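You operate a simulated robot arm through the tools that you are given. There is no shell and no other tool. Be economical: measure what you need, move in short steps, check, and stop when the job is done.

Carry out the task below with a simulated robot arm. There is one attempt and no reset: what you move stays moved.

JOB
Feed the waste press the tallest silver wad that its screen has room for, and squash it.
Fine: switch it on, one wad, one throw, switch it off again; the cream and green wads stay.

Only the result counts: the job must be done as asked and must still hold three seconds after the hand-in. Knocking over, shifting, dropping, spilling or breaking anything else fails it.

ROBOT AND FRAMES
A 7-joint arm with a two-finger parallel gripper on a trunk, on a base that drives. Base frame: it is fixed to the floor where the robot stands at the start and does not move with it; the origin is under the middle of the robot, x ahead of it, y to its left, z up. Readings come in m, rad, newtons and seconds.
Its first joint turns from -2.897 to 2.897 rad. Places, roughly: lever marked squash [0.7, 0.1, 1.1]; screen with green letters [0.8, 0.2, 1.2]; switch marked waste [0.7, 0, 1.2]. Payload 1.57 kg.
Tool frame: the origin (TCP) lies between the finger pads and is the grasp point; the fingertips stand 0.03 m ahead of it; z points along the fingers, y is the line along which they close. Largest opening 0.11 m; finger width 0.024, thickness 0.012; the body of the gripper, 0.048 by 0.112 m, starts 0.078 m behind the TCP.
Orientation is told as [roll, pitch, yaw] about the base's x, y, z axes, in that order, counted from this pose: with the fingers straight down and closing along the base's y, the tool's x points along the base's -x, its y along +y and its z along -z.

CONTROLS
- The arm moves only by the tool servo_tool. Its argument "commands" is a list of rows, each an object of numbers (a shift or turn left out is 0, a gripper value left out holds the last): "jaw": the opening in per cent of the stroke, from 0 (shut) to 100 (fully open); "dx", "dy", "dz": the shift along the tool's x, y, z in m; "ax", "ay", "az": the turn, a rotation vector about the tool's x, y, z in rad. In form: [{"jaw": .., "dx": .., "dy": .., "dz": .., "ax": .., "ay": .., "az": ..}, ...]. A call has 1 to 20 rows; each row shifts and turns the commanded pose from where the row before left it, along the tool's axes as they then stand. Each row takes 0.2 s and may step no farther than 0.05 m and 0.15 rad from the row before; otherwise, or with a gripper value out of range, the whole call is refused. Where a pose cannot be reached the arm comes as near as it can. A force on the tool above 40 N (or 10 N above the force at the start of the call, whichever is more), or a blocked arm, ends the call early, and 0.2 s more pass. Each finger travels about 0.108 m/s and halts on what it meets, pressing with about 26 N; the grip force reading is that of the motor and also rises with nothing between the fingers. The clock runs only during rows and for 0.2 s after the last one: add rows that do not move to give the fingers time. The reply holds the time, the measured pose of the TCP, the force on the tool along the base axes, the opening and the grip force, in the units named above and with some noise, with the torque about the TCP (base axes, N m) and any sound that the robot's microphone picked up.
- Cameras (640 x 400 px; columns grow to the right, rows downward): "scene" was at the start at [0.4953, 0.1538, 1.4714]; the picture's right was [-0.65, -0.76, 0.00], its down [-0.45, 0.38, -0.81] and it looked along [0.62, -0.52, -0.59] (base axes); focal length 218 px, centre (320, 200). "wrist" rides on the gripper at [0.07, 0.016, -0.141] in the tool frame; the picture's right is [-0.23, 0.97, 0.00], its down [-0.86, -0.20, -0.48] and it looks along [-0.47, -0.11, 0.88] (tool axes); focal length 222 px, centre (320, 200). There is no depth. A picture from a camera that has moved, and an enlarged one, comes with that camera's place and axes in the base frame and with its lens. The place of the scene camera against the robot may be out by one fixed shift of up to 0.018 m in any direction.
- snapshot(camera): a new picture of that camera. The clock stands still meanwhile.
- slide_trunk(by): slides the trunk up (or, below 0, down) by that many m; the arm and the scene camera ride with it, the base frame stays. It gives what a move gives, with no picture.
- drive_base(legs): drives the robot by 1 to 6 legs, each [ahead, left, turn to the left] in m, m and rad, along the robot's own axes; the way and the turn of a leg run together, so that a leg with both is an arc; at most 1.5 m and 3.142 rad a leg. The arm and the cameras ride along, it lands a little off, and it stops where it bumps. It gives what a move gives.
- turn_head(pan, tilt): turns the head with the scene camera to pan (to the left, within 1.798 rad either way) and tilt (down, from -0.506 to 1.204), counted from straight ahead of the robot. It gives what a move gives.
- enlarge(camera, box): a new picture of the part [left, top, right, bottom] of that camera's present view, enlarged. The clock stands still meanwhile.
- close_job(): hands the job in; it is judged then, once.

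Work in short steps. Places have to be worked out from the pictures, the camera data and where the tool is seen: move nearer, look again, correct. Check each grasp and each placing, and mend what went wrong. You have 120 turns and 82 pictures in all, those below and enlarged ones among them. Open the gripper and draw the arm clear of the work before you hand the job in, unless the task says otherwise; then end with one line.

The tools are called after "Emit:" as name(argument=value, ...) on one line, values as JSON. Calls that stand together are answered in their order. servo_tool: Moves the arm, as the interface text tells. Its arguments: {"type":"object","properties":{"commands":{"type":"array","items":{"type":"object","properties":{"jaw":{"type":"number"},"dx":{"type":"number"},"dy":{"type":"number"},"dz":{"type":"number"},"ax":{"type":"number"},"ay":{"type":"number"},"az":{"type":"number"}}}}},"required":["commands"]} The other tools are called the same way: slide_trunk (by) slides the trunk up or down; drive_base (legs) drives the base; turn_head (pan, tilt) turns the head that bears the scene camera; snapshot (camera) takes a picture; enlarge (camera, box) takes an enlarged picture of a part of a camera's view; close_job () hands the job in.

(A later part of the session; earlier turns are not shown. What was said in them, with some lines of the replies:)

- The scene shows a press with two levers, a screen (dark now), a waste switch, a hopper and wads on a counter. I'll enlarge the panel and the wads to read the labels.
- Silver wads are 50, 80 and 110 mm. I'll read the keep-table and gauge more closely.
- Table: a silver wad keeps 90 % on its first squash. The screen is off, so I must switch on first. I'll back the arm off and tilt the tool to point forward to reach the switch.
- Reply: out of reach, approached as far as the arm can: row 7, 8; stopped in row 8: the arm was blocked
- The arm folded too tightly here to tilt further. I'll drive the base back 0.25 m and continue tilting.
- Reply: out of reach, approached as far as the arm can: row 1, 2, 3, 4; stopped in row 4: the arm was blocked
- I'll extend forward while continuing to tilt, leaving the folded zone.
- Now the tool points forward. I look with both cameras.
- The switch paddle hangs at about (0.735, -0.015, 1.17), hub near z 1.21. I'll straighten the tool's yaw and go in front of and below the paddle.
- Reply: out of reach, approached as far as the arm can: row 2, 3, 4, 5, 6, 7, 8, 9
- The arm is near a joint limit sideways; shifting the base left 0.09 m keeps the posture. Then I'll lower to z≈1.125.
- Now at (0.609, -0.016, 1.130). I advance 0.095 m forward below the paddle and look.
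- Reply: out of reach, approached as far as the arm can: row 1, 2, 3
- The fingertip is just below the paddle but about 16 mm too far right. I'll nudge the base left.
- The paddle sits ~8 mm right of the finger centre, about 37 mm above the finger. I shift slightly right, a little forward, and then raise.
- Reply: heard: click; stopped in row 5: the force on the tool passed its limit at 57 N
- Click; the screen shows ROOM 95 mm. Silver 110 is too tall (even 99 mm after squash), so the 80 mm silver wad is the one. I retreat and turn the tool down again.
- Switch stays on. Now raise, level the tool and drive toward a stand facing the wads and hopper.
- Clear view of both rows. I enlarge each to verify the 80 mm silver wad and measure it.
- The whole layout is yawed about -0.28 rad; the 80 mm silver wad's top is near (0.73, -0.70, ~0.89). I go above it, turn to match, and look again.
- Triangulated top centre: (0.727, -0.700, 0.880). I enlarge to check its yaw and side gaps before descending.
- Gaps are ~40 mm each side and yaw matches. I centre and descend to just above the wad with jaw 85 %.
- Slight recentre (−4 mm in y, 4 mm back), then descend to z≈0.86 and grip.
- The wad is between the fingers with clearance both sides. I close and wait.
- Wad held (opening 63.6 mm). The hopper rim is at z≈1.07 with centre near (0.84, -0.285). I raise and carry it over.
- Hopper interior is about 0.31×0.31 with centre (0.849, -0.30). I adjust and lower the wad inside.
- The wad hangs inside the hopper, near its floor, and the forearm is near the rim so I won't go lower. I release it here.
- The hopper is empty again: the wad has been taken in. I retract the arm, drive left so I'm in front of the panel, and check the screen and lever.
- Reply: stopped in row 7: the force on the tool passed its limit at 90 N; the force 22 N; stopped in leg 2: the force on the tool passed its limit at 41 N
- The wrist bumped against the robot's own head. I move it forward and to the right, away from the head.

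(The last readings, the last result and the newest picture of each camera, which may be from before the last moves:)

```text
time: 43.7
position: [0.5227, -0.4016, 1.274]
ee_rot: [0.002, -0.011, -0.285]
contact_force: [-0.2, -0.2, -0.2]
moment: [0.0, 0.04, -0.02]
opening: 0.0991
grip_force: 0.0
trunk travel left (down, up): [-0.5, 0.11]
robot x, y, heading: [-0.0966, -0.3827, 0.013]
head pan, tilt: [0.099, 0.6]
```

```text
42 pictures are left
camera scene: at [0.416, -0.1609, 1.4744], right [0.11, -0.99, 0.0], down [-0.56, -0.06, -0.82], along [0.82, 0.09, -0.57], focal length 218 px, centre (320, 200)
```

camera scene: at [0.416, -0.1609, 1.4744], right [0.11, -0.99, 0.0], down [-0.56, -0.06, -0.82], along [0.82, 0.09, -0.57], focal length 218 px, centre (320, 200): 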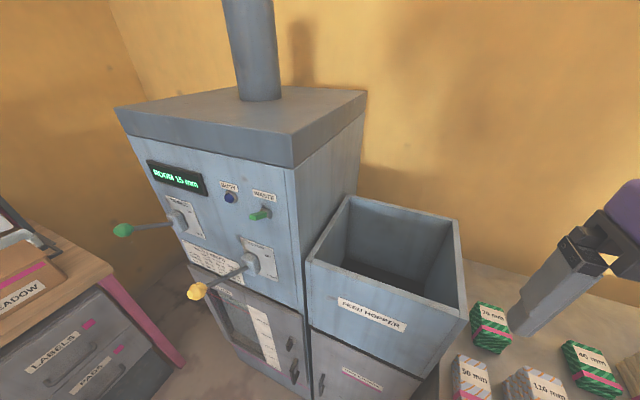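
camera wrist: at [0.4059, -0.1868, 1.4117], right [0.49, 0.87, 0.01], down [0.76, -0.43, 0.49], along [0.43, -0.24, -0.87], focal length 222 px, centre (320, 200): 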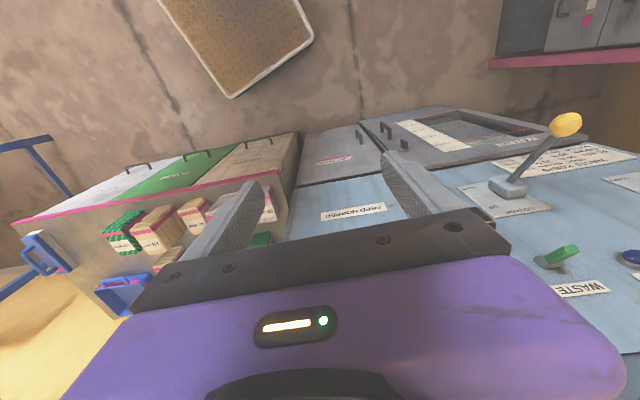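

The screen now shows ROOM 15 mm, so the wad registered. I drive left to stand before the squash lever.

Emit:
drive_base(legs=[[0, 0.35, 0]])

Emit:
turn_head(pan=-0.35, tilt=0.7)

Emit:
snapshot(camera="scene")

Emit:
snapshot(camera="wrist")

```text
time: 46.0
position: [0.5184, -0.0361, 1.2719]
ee_rot: [0.002, -0.013, -0.273]
contact_force: [0.3, 0.3, -0.5]
moment: [0.04, 0.01, 0.03]
opening: 0.0992
grip_force: 0.1
trunk travel left (down, up): [-0.5, 0.11]
robot x, y, heading: [-0.1044, -0.0245, 0.021]
head pan, tilt: [0.099, 0.6]
```

```text
time: 46.9
position: [0.5183, -0.0359, 1.272]
ee_rot: [0.004, -0.014, -0.272]
contact_force: [-0.1, 0.5, 0.0]
moment: [0.04, 0.02, -0.01]
opening: 0.099
grip_force: 0.1
trunk travel left (down, up): [-0.5, 0.11]
robot x, y, heading: [-0.1067, -0.0238, 0.019]
head pan, tilt: [-0.351, 0.7]
```

```text
41 pictures are left
camera scene: at [0.401, 0.165, 1.4659], right [-0.32, -0.95, 0.0], down [-0.61, 0.21, -0.77], along [0.72, -0.25, -0.64], focal length 218 px, centre (320, 200)
```

scene: 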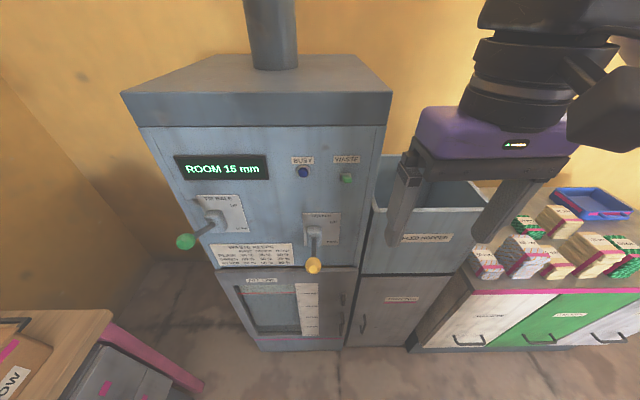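

```text
40 pictures are left
camera wrist: at [0.4525, -0.0008, 1.4136], right [0.48, 0.88, 0.01], down [0.76, -0.42, 0.49], along [0.43, -0.23, -0.87], focal length 222 px, centre (320, 200)
```

wrist: 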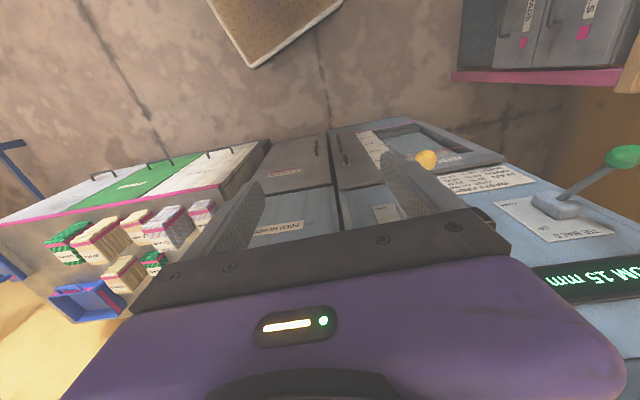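

Knob is at about (0.640, 0.094, 1.076). I enlarge the lever to judge its position on the UP/DOWN plate.

Emit:
enlarge(camera="scene", box=[260, 190, 380, 290])

```text
4.00 times, centred on (320, 240) of scene
camera zoom: at [0.401, 0.165, 1.4659], right [-0.32, -0.95, 0.0], down [-0.61, 0.21, -0.77], along [0.72, -0.25, -0.64], focal length 874 px, centre (320, 40)
```

zoom: 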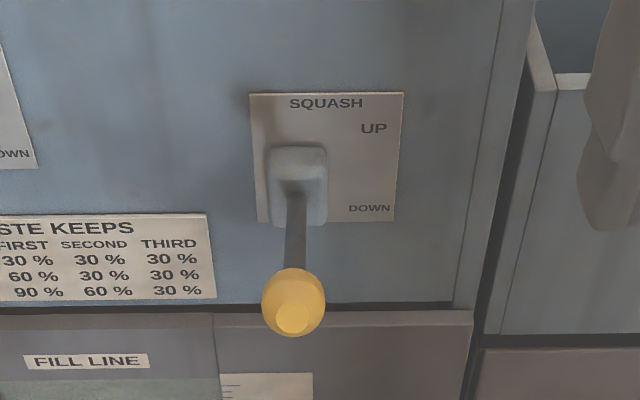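

The lever is in UP (about 20° above level), so the throw is downward. I move above the knob.

Emit:
servo_tool(commands=[{"dx": -0.04, "jaw": 70}, {"dx": -0.043, "dy": 0.02}, {"dy": 0.046}, {"dy": 0.046}, {"dy": 0.046}, {"dz": 0.04}, {"dz": 0.04}, {}])

Emit:
snapshot(camera="scene")

Emit:
snapshot(camera="wrist")

```text
time: 48.7
position: [0.6382, 0.0949, 1.1954]
ee_rot: [0.002, -0.01, -0.276]
contact_force: [0.2, -0.1, 0.3]
moment: [0.01, 0.03, 0.03]
opening: 0.0769
grip_force: 0.0
trunk travel left (down, up): [-0.5, 0.11]
robot x, y, heading: [-0.1041, -0.029, 0.022]
head pan, tilt: [-0.351, 0.7]
```

```text
38 pictures are left
camera scene: at [0.401, 0.1651, 1.4658], right [-0.32, -0.95, 0.0], down [-0.61, 0.21, -0.76], along [0.72, -0.25, -0.64], focal length 218 px, centre (320, 200)
```

scene: 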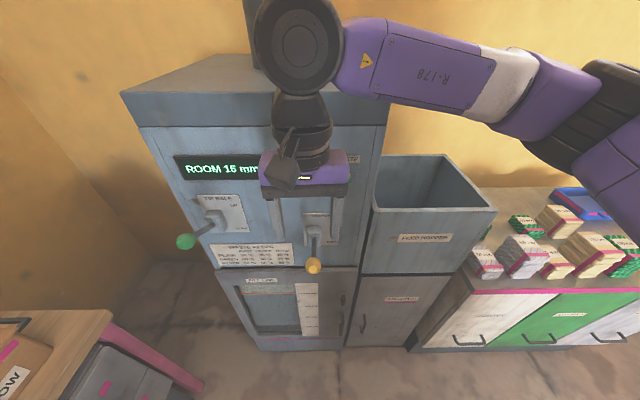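

```text
37 pictures are left
camera wrist: at [0.5732, 0.1295, 1.3356], right [0.48, 0.88, 0.01], down [0.76, -0.42, 0.49], along [0.43, -0.23, -0.87], focal length 222 px, centre (320, 200)
```

wrist: 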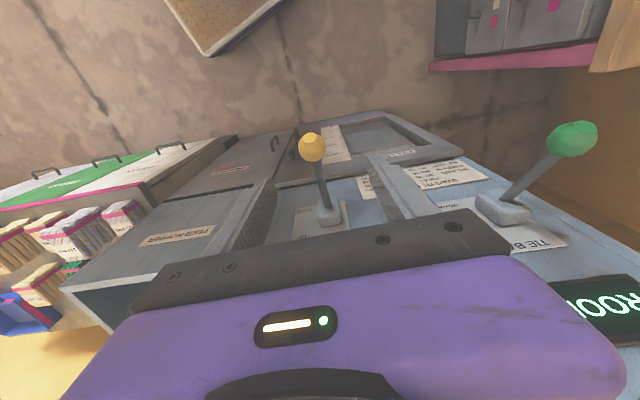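

Knob re-estimated at (0.633, 0.088). I correct 8 mm sideways, descend around it and close.

Emit:
servo_tool(commands=[{"dy": -0.008, "dx": 0.002}, {"dz": 0.04}, {"dz": 0.04}, {"dz": 0.032}, {}])

Emit:
snapshot(camera="wrist")

Emit:
enlarge(camera="scene", box=[220, 140, 400, 290])

```text
time: 49.9
position: [0.6377, 0.0873, 1.0814]
ee_rot: [0.006, -0.012, -0.273]
contact_force: [-0.1, 0.5, 0.3]
moment: [0.01, -0.03, 0.04]
opening: 0.077
grip_force: 0.1
trunk travel left (down, up): [-0.5, 0.11]
robot x, y, heading: [-0.1033, -0.0281, 0.017]
head pan, tilt: [-0.351, 0.7]
```

```text
36 pictures are left
camera wrist: at [0.5713, 0.1219, 1.2228], right [0.48, 0.88, 0.01], down [0.76, -0.42, 0.49], along [0.43, -0.23, -0.87], focal length 222 px, centre (320, 200)
```

wrist: 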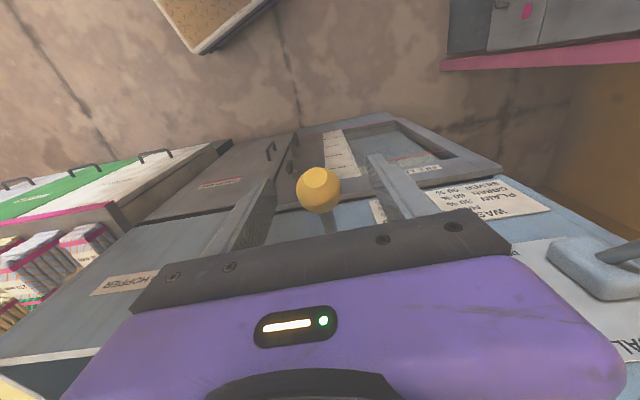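

```text
2.67 times, centred on (310, 215) of scene
camera zoom: at [0.401, 0.165, 1.4658], right [-0.32, -0.95, 0.0], down [-0.61, 0.21, -0.76], along [0.72, -0.25, -0.64], focal length 582 px, centre (347, 160)
```

zoom: 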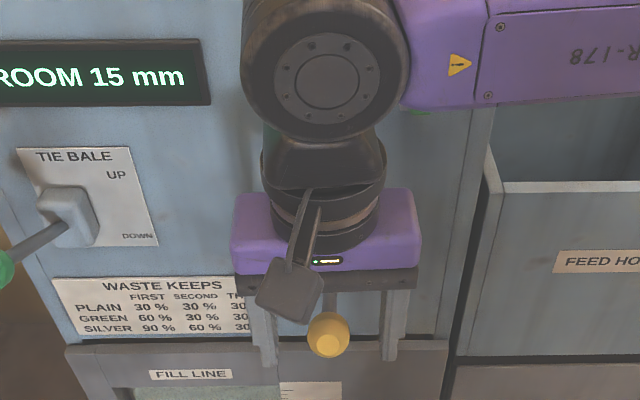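

Knob is centred within 3 mm. I close on it and pull down in small steps, watching the reading.

Emit:
servo_tool(commands=[{"jaw": 0}, {}, {}])

Emit:
servo_tool(commands=[{"dz": 0.02}, {"dz": 0.02}, {}])

Emit:
snapshot(camera="scene")

```text
time: 50.7
position: [0.6374, 0.0864, 1.0821]
ee_rot: [0.003, -0.012, -0.273]
contact_force: [1.3, 1.8, -2.8]
moment: [0.06, -0.13, -0.03]
opening: 0.0309
grip_force: 39.6
trunk travel left (down, up): [-0.5, 0.11]
robot x, y, heading: [-0.1012, -0.023, 0.02]
head pan, tilt: [-0.351, 0.7]
```

```text
time: 51.5
position: [0.6457, 0.0857, 1.0423]
ee_rot: [0.003, -0.02, -0.285]
contact_force: [23.8, -13.6, -0.6]
moment: [-0.34, -0.06, -0.87]
opening: 0.013
grip_force: 30.1
trunk travel left (down, up): [-0.5, 0.11]
robot x, y, heading: [-0.1013, -0.0273, 0.018]
head pan, tilt: [-0.351, 0.7]
```

```text
34 pictures are left
camera scene: at [0.4024, 0.1641, 1.4653], right [-0.33, -0.95, 0.0], down [-0.61, 0.21, -0.76], along [0.72, -0.25, -0.64], focal length 218 px, centre (320, 200)
```

scene: 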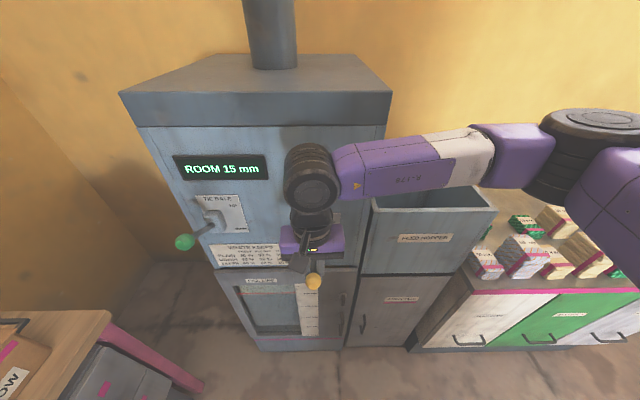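

The fingers slid past the ball onto the rod and the lever only moved slightly. I look with the wrist before deciding.

Emit:
snapshot(camera="wrist")

Emit:
enlarge(camera="scene", box=[240, 180, 400, 300])

```text
33 pictures are left
camera wrist: at [0.579, 0.1205, 1.1829], right [0.49, 0.87, 0.01], down [0.75, -0.43, 0.5], along [0.43, -0.24, -0.87], focal length 222 px, centre (320, 200)
```

wrist: 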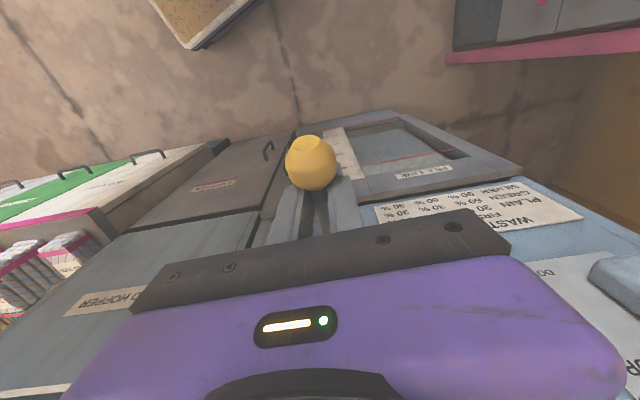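

```text
3.33 times, centred on (320, 240) of scene
camera zoom: at [0.4024, 0.1641, 1.4653], right [-0.33, -0.95, 0.0], down [-0.61, 0.21, -0.76], along [0.72, -0.25, -0.64], focal length 728 px, centre (320, 67)
```

zoom: 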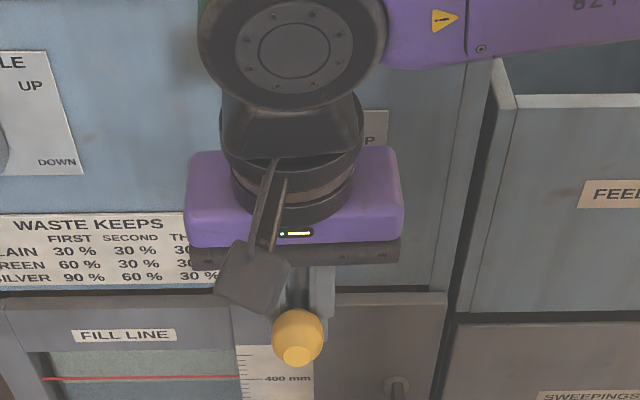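

The knob has come down to about z 1.02 with the fingers gripping the rod behind it, which is a workable hold. I continue downward, easing slightly toward the panel.

Emit:
servo_tool(commands=[{"dx": -0.006, "dz": 0.015}, {"dx": -0.002, "dz": 0.02}, {"dx": -0.004, "dz": 0.02}, {}])

Emit:
snapshot(camera="scene")

```text
time: 52.7
position: [0.6482, 0.0842, 0.9864]
ee_rot: [-0.002, -0.006, -0.274]
contact_force: [-8.9, -3.8, 13.5]
moment: [0.04, -0.34, -0.73]
opening: 0.013
grip_force: 29.2
trunk travel left (down, up): [-0.5, 0.11]
robot x, y, heading: [-0.103, -0.027, 0.021]
head pan, tilt: [-0.351, 0.7]
stopped in row 4: the force on the tool passed its limit at 40 N (the readings are from after the stop); the commanded pose is now the measured one
```

```text
31 pictures are left
camera scene: at [0.3999, 0.1645, 1.4661], right [-0.32, -0.95, 0.0], down [-0.61, 0.21, -0.77], along [0.72, -0.25, -0.64], focal length 218 px, centre (320, 200)
```

scene: 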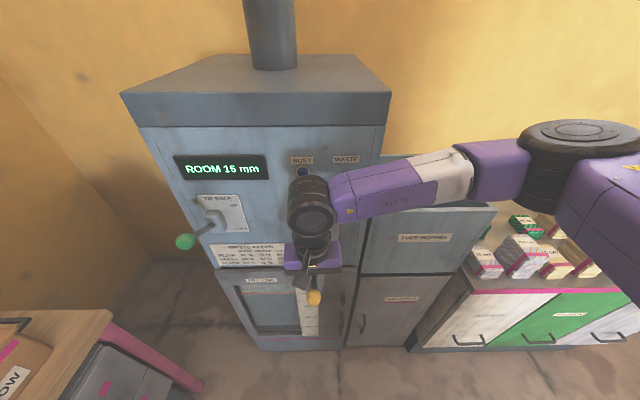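

The lever is well below level, but no sound yet and the screen is unchanged. I press a bit further with an arc toward the panel.

Emit:
servo_tool(commands=[{"dx": -0.008, "dz": 0.01}, {"dx": -0.008, "dz": 0.015}, {"dx": -0.008, "dz": 0.015}, {}])

Emit:
snapshot(camera="scene")

Emit:
snapshot(camera="wrist")

```text
time: 53.5
position: [0.6676, 0.0785, 0.9517]
ee_rot: [-0.005, -0.003, -0.276]
contact_force: [-8.9, -4.1, 14.4]
moment: [0.5, 0.1, -0.78]
opening: 0.0135
grip_force: 29.4
trunk travel left (down, up): [-0.5, 0.11]
robot x, y, heading: [-0.1078, -0.0275, 0.024]
head pan, tilt: [-0.351, 0.7]
stopped in row 3: the force on the tool passed its limit at 46 N (the readings are from after the stop); the commanded pose is now the measured one
```

```text
30 pictures are left
camera scene: at [0.3996, 0.1645, 1.4661], right [-0.32, -0.95, 0.0], down [-0.61, 0.21, -0.77], along [0.72, -0.25, -0.64], focal length 218 px, centre (320, 200)
```

scene: 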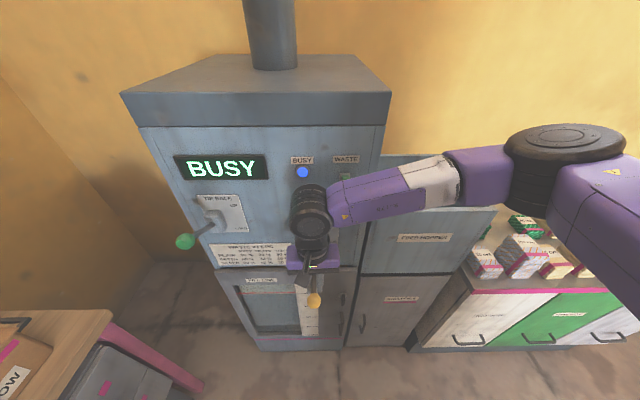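

```text
29 pictures are left
camera wrist: at [0.6032, 0.1128, 1.0938], right [0.48, 0.87, 0.0], down [0.77, -0.42, 0.48], along [0.42, -0.24, -0.88], focal length 222 px, centre (320, 200)
```

wrist: 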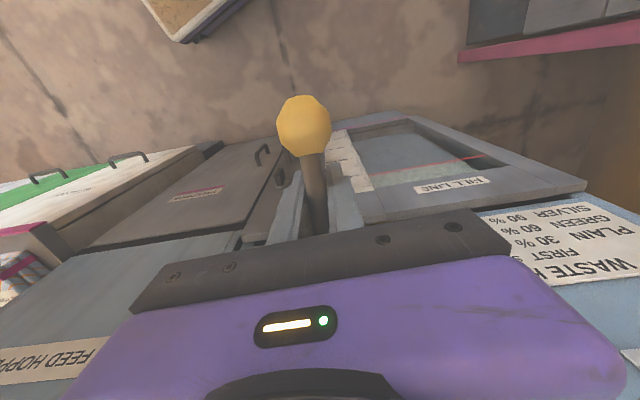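

BUSY lit: the throw registered. I open the fingers and wait for the cycle to finish.

Emit:
servo_tool(commands=[{"jaw": 45}, {}, {}, {}, {}, {}, {}, {}, {}, {}])

Emit:
snapshot(camera="scene")

```text
time: 55.7
position: [0.6687, 0.0779, 0.9528]
ee_rot: [-0.006, -0.002, -0.274]
contact_force: [3.9, 1.3, 7.7]
moment: [-0.1, 0.58, -0.07]
opening: 0.0495
grip_force: 0.0
trunk travel left (down, up): [-0.5, 0.11]
robot x, y, heading: [-0.1017, -0.0237, 0.023]
head pan, tilt: [-0.351, 0.7]
```

```text
28 pictures are left
camera scene: at [0.4003, 0.1649, 1.4659], right [-0.32, -0.95, 0.0], down [-0.61, 0.21, -0.76], along [0.72, -0.25, -0.64], focal length 218 px, centre (320, 200)
```

scene: 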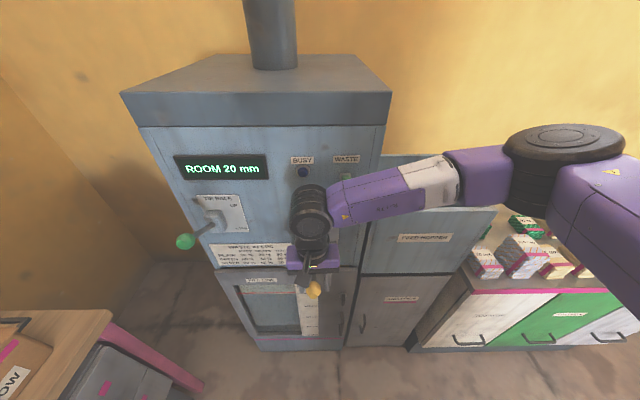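

Squash done, BUSY is off. I enlarge the screen while raising the hand straight up so the lever can return freely.

Emit:
enlarge(camera="scene", box=[170, 140, 370, 310])

Emit:
servo_tool(commands=[{"dz": -0.02, "dx": 0.005, "jaw": 70}, {"dz": -0.03, "dx": 0.005}, {"dz": -0.03, "dx": 0.005}, {"dz": -0.03}, {"dz": -0.04}, {"dz": -0.04}, {"dz": -0.04}, {"dz": -0.04}, {}])

Emit:
snapshot(camera="scene")

```text
2.35 times, centred on (270, 225) of scene
camera zoom: at [0.4003, 0.1649, 1.4659], right [-0.32, -0.95, 0.0], down [-0.61, 0.21, -0.76], along [0.72, -0.25, -0.64], focal length 514 px, centre (438, 141)
```

zoom: 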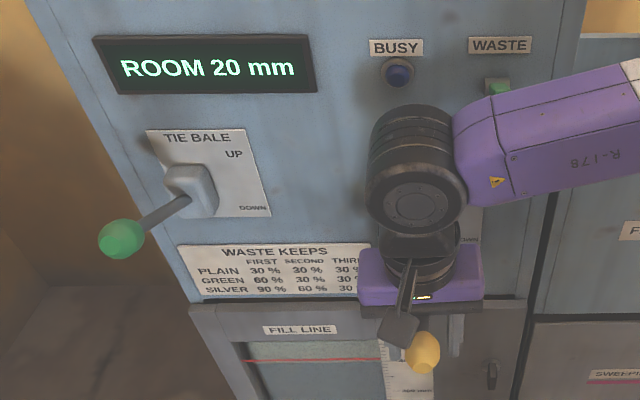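

```text
time: 56.3
position: [0.6667, 0.0758, 0.9974]
ee_rot: [-0.004, -0.019, -0.287]
contact_force: [11.3, 0.5, -3.8]
moment: [-0.03, 0.81, -0.1]
opening: 0.077
grip_force: 0.2
trunk travel left (down, up): [-0.5, 0.11]
robot x, y, heading: [-0.1025, -0.0263, 0.017]
head pan, tilt: [-0.351, 0.7]
stopped in row 3: the force on the tool passed its limit at 59 N (the readings are from after the stop); the commanded pose is now the measured one
```

```text
26 pictures are left
camera scene: at [0.4017, 0.1647, 1.4653], right [-0.32, -0.95, 0.0], down [-0.61, 0.21, -0.76], along [0.72, -0.25, -0.64], focal length 218 px, centre (320, 200)
```

scene: 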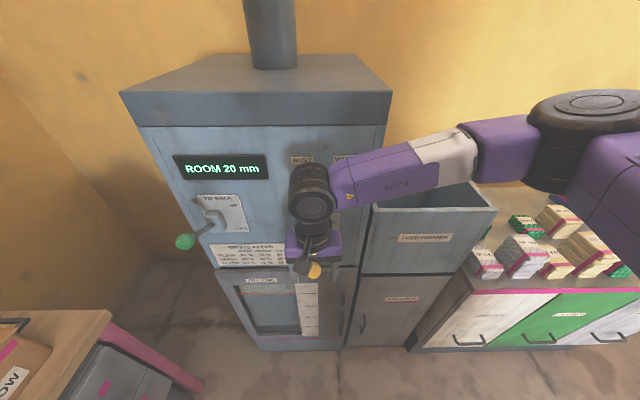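

Something pushed on the hand. I check with the wrist camera what is touching.

Emit:
snapshot(camera="wrist")

Emit:
enlarge(camera="scene", box=[250, 180, 390, 290])

```text
25 pictures are left
camera wrist: at [0.6012, 0.1129, 1.1379], right [0.49, 0.87, 0.0], down [0.76, -0.43, 0.5], along [0.43, -0.24, -0.87], focal length 222 px, centre (320, 200)
```

wrist: 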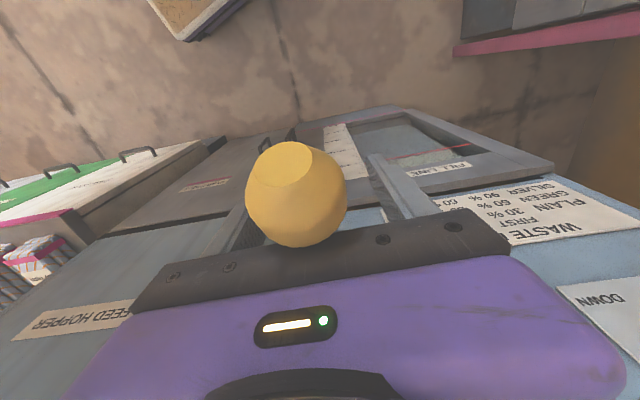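

```text
3.64 times, centred on (320, 235) of scene
camera zoom: at [0.4017, 0.1647, 1.4653], right [-0.32, -0.95, 0.0], down [-0.61, 0.21, -0.76], along [0.72, -0.25, -0.64], focal length 794 px, centre (320, 73)
```

zoom: 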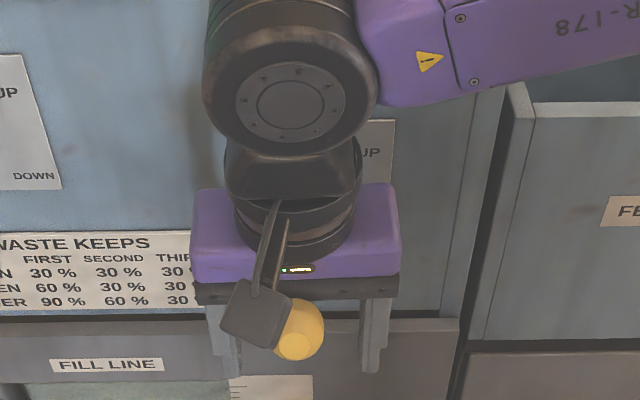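

The ball is against the robot-side of the palm; my backward component pressed it. I shift slightly toward the panel and go straight up.

Emit:
servo_tool(commands=[{"dx": -0.01}, {"dz": -0.02}, {"dz": -0.02}, {"dz": -0.03}, {"dz": -0.03}, {"dz": -0.03}, {"dz": -0.04}, {"dz": -0.04}, {}])

Emit:
snapshot(camera="scene")

```text
time: 58.3
position: [0.6734, 0.0745, 1.2098]
ee_rot: [-0.005, -0.017, -0.285]
contact_force: [-0.3, 0.4, 0.1]
moment: [0.01, 0.02, 0.04]
opening: 0.0773
grip_force: 0.1
trunk travel left (down, up): [-0.5, 0.11]
robot x, y, heading: [-0.1036, -0.0284, 0.015]
head pan, tilt: [-0.351, 0.7]
```

```text
23 pictures are left
camera scene: at [0.4006, 0.1647, 1.4658], right [-0.32, -0.95, 0.0], down [-0.61, 0.21, -0.76], along [0.72, -0.25, -0.64], focal length 218 px, centre (320, 200)
```

scene: 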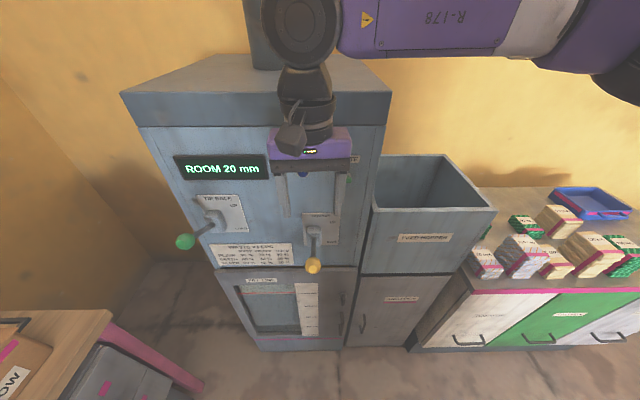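

The lever sprang back UP; the screen reads ROOM 20 mm. Now to switch off: close the fingers, back the base off 0.12 m, then tilt the tool forward to press the paddle from above.

Emit:
servo_tool(commands=[{"jaw": 0, "dz": -0.03}, {"dz": -0.03}, {"dz": -0.03}, {}])

Emit:
drive_base(legs=[[-0.12, 0, 0]])

Emit:
servo_tool(commands=[{"dy": -0.03}, {"ay": -0.14}, {"ay": -0.14}, {"ay": -0.14}, {"ay": -0.14}, {"ay": -0.14}, {}])

```text
time: 59.3
position: [0.6695, 0.0766, 1.2996]
ee_rot: [-0.003, -0.02, -0.284]
contact_force: [-0.4, -0.2, -1.1]
moment: [0.02, 0.03, 0.01]
opening: 0.0
grip_force: 21.0
trunk travel left (down, up): [-0.5, 0.11]
robot x, y, heading: [-0.1013, -0.0307, 0.017]
head pan, tilt: [-0.351, 0.7]
```

```text
time: 60.5
position: [0.549, 0.0763, 1.2984]
ee_rot: [-0.005, -0.019, -0.281]
contact_force: [0.3, 0.3, -0.4]
moment: [-0.01, 0.01, 0.0]
opening: 0.0
grip_force: 21.7
trunk travel left (down, up): [-0.5, 0.11]
robot x, y, heading: [-0.2248, -0.0254, 0.027]
head pan, tilt: [-0.351, 0.7]
```

```text
time: 62.1
position: [0.5406, 0.0464, 1.2972]
ee_rot: [-0.004, -0.72, -0.278]
contact_force: [-0.1, 0.1, 0.4]
moment: [-0.01, -0.02, -0.01]
opening: 0.0
grip_force: 21.1
trunk travel left (down, up): [-0.5, 0.11]
robot x, y, heading: [-0.2258, -0.0295, 0.026]
head pan, tilt: [-0.351, 0.7]
```

Tilted 0.72 rad and laterally aligned with the switch. I advance 0.12 m and look.

Emit:
servo_tool(commands=[{"dx": -0.03, "dz": 0.0264}, {"dx": -0.03, "dz": 0.0264}, {"dx": -0.03, "dz": 0.0264}, {}])

Emit:
snapshot(camera="wrist")

Emit:
enlarge(camera="scene", box=[220, 60, 420, 260])

```text
time: 63.1
position: [0.6561, 0.0118, 1.297]
ee_rot: [-0.006, -0.72, -0.278]
contact_force: [0.1, -0.3, -0.2]
moment: [0.0, 0.0, -0.01]
opening: 0.0001
grip_force: 21.8
trunk travel left (down, up): [-0.5, 0.11]
robot x, y, heading: [-0.2235, -0.0284, 0.021]
head pan, tilt: [-0.351, 0.7]
```

```text
22 pictures are left
camera wrist: at [0.5195, 0.0687, 1.3577], right [0.43, 0.89, 0.15], down [0.26, -0.28, 0.92], along [0.86, -0.36, -0.35], focal length 222 px, centre (320, 200)
```

wrist: 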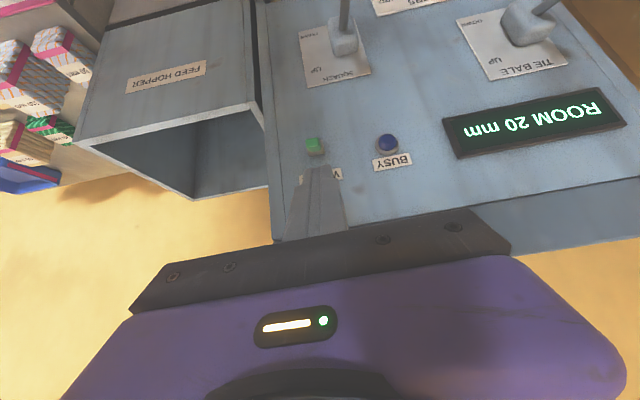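

```text
2.00 times, centred on (320, 160) of scene
camera zoom: at [0.2796, 0.1635, 1.4658], right [-0.32, -0.95, 0.0], down [-0.61, 0.21, -0.76], along [0.72, -0.25, -0.64], focal length 437 px, centre (320, 280)
```

zoom: 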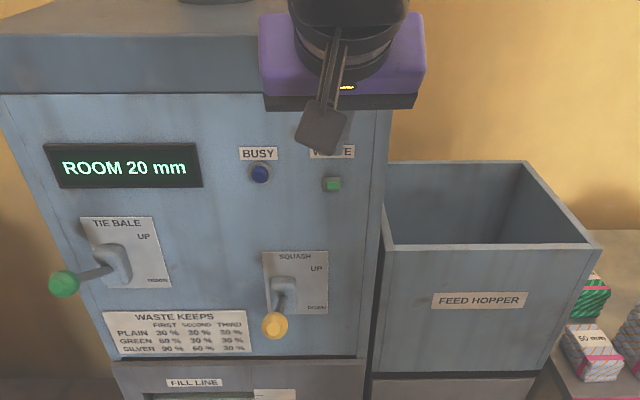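

Paddle tip is near depth 0.70, z 1.21, laterally within 3–4 mm of the finger. I advance 0.056 m above it, then press down gradually.

Emit:
servo_tool(commands=[{"dx": -0.021, "dz": 0.0185, "dy": -0.003}, {"dx": -0.021, "dz": 0.0185}, {"dx": 0.0132, "dz": 0.015}, {"dx": 0.0132, "dz": 0.015}, {"dx": 0.0132, "dz": 0.015}, {"dx": 0.01, "dz": 0.0114}, {}])

Emit:
snapshot(camera="wrist")

```text
time: 64.7
position: [0.7083, -0.0045, 1.2212]
ee_rot: [-0.004, -0.718, -0.278]
contact_force: [0.2, -0.4, -0.3]
moment: [-0.02, -0.04, 0.02]
opening: 0.0
grip_force: 21.0
trunk travel left (down, up): [-0.5, 0.11]
robot x, y, heading: [-0.226, -0.0276, 0.017]
head pan, tilt: [-0.351, 0.7]
heard: click
```

```text
20 pictures are left
camera wrist: at [0.5718, 0.052, 1.2813], right [0.43, 0.89, 0.15], down [0.26, -0.28, 0.92], along [0.86, -0.36, -0.35], focal length 222 px, centre (320, 200)
```

wrist: 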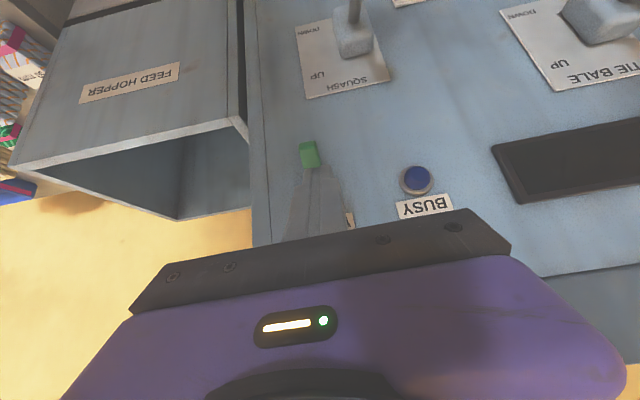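

A click, and the screen is dark: it is off. I draw back straight up and away, then check.

Emit:
servo_tool(commands=[{"dx": -0.0132, "dz": -0.015}, {"dx": -0.0132, "dz": -0.015}, {"dx": -0.0132, "dz": -0.015}, {"dx": 0.03, "dz": -0.0264}, {"dx": 0.03, "dz": -0.0264}, {"dx": 0.03, "dz": -0.0264}, {"jaw": 100}, {}, {}])

Emit:
drive_base(legs=[[-0.15, 0, 0]])

Emit:
snapshot(camera="scene")

Emit:
enlarge(camera="scene", box=[200, 80, 400, 260])

```text
time: 66.7
position: [0.5913, 0.0307, 1.2729]
ee_rot: [0.02, -0.684, -0.293]
contact_force: [0.3, 0.4, 0.4]
moment: [0.0, -0.01, -0.02]
opening: 0.1101
grip_force: 0.0
trunk travel left (down, up): [-0.5, 0.11]
robot x, y, heading: [-0.2239, -0.0278, 0.021]
head pan, tilt: [-0.351, 0.7]
```

```text
time: 68.1
position: [0.443, 0.0246, 1.2729]
ee_rot: [0.024, -0.687, -0.298]
contact_force: [0.2, -0.6, 0.5]
moment: [0.01, -0.02, 0.01]
opening: 0.1101
grip_force: 0.0
trunk travel left (down, up): [-0.5, 0.11]
robot x, y, heading: [-0.3756, -0.0339, 0.021]
head pan, tilt: [-0.351, 0.7]
```

```text
19 pictures are left
camera scene: at [0.1317, 0.1598, 1.4657], right [-0.32, -0.95, 0.0], down [-0.61, 0.21, -0.76], along [0.72, -0.25, -0.64], focal length 218 px, centre (320, 200)
```

scene: 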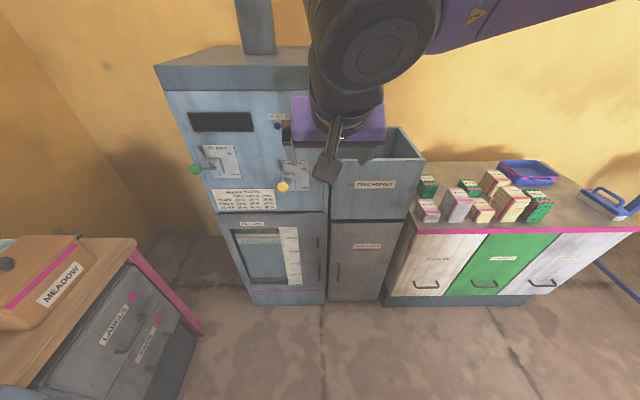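

```text
2.22 times, centred on (300, 170) of scene
camera zoom: at [0.1317, 0.1598, 1.4657], right [-0.32, -0.95, 0.0], down [-0.61, 0.21, -0.76], along [0.72, -0.25, -0.64], focal length 485 px, centre (364, 267)
```

zoom: 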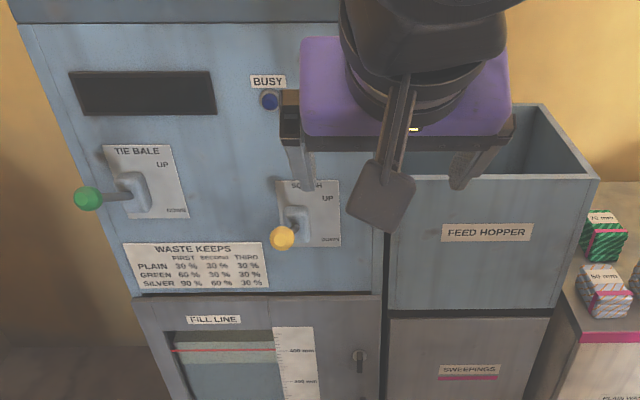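

The screen is dark, the lever is back UP, and the remaining wads stand undisturbed. The gripper is open and clear, so I hand in.

Emit:
close_job()

```text
The job is handed in.
```

I fed the 80 mm silver wad to the press, which showed 95 mm of room, squashed it with one lever throw and switched the press off; the cream and green wads stayed in place.
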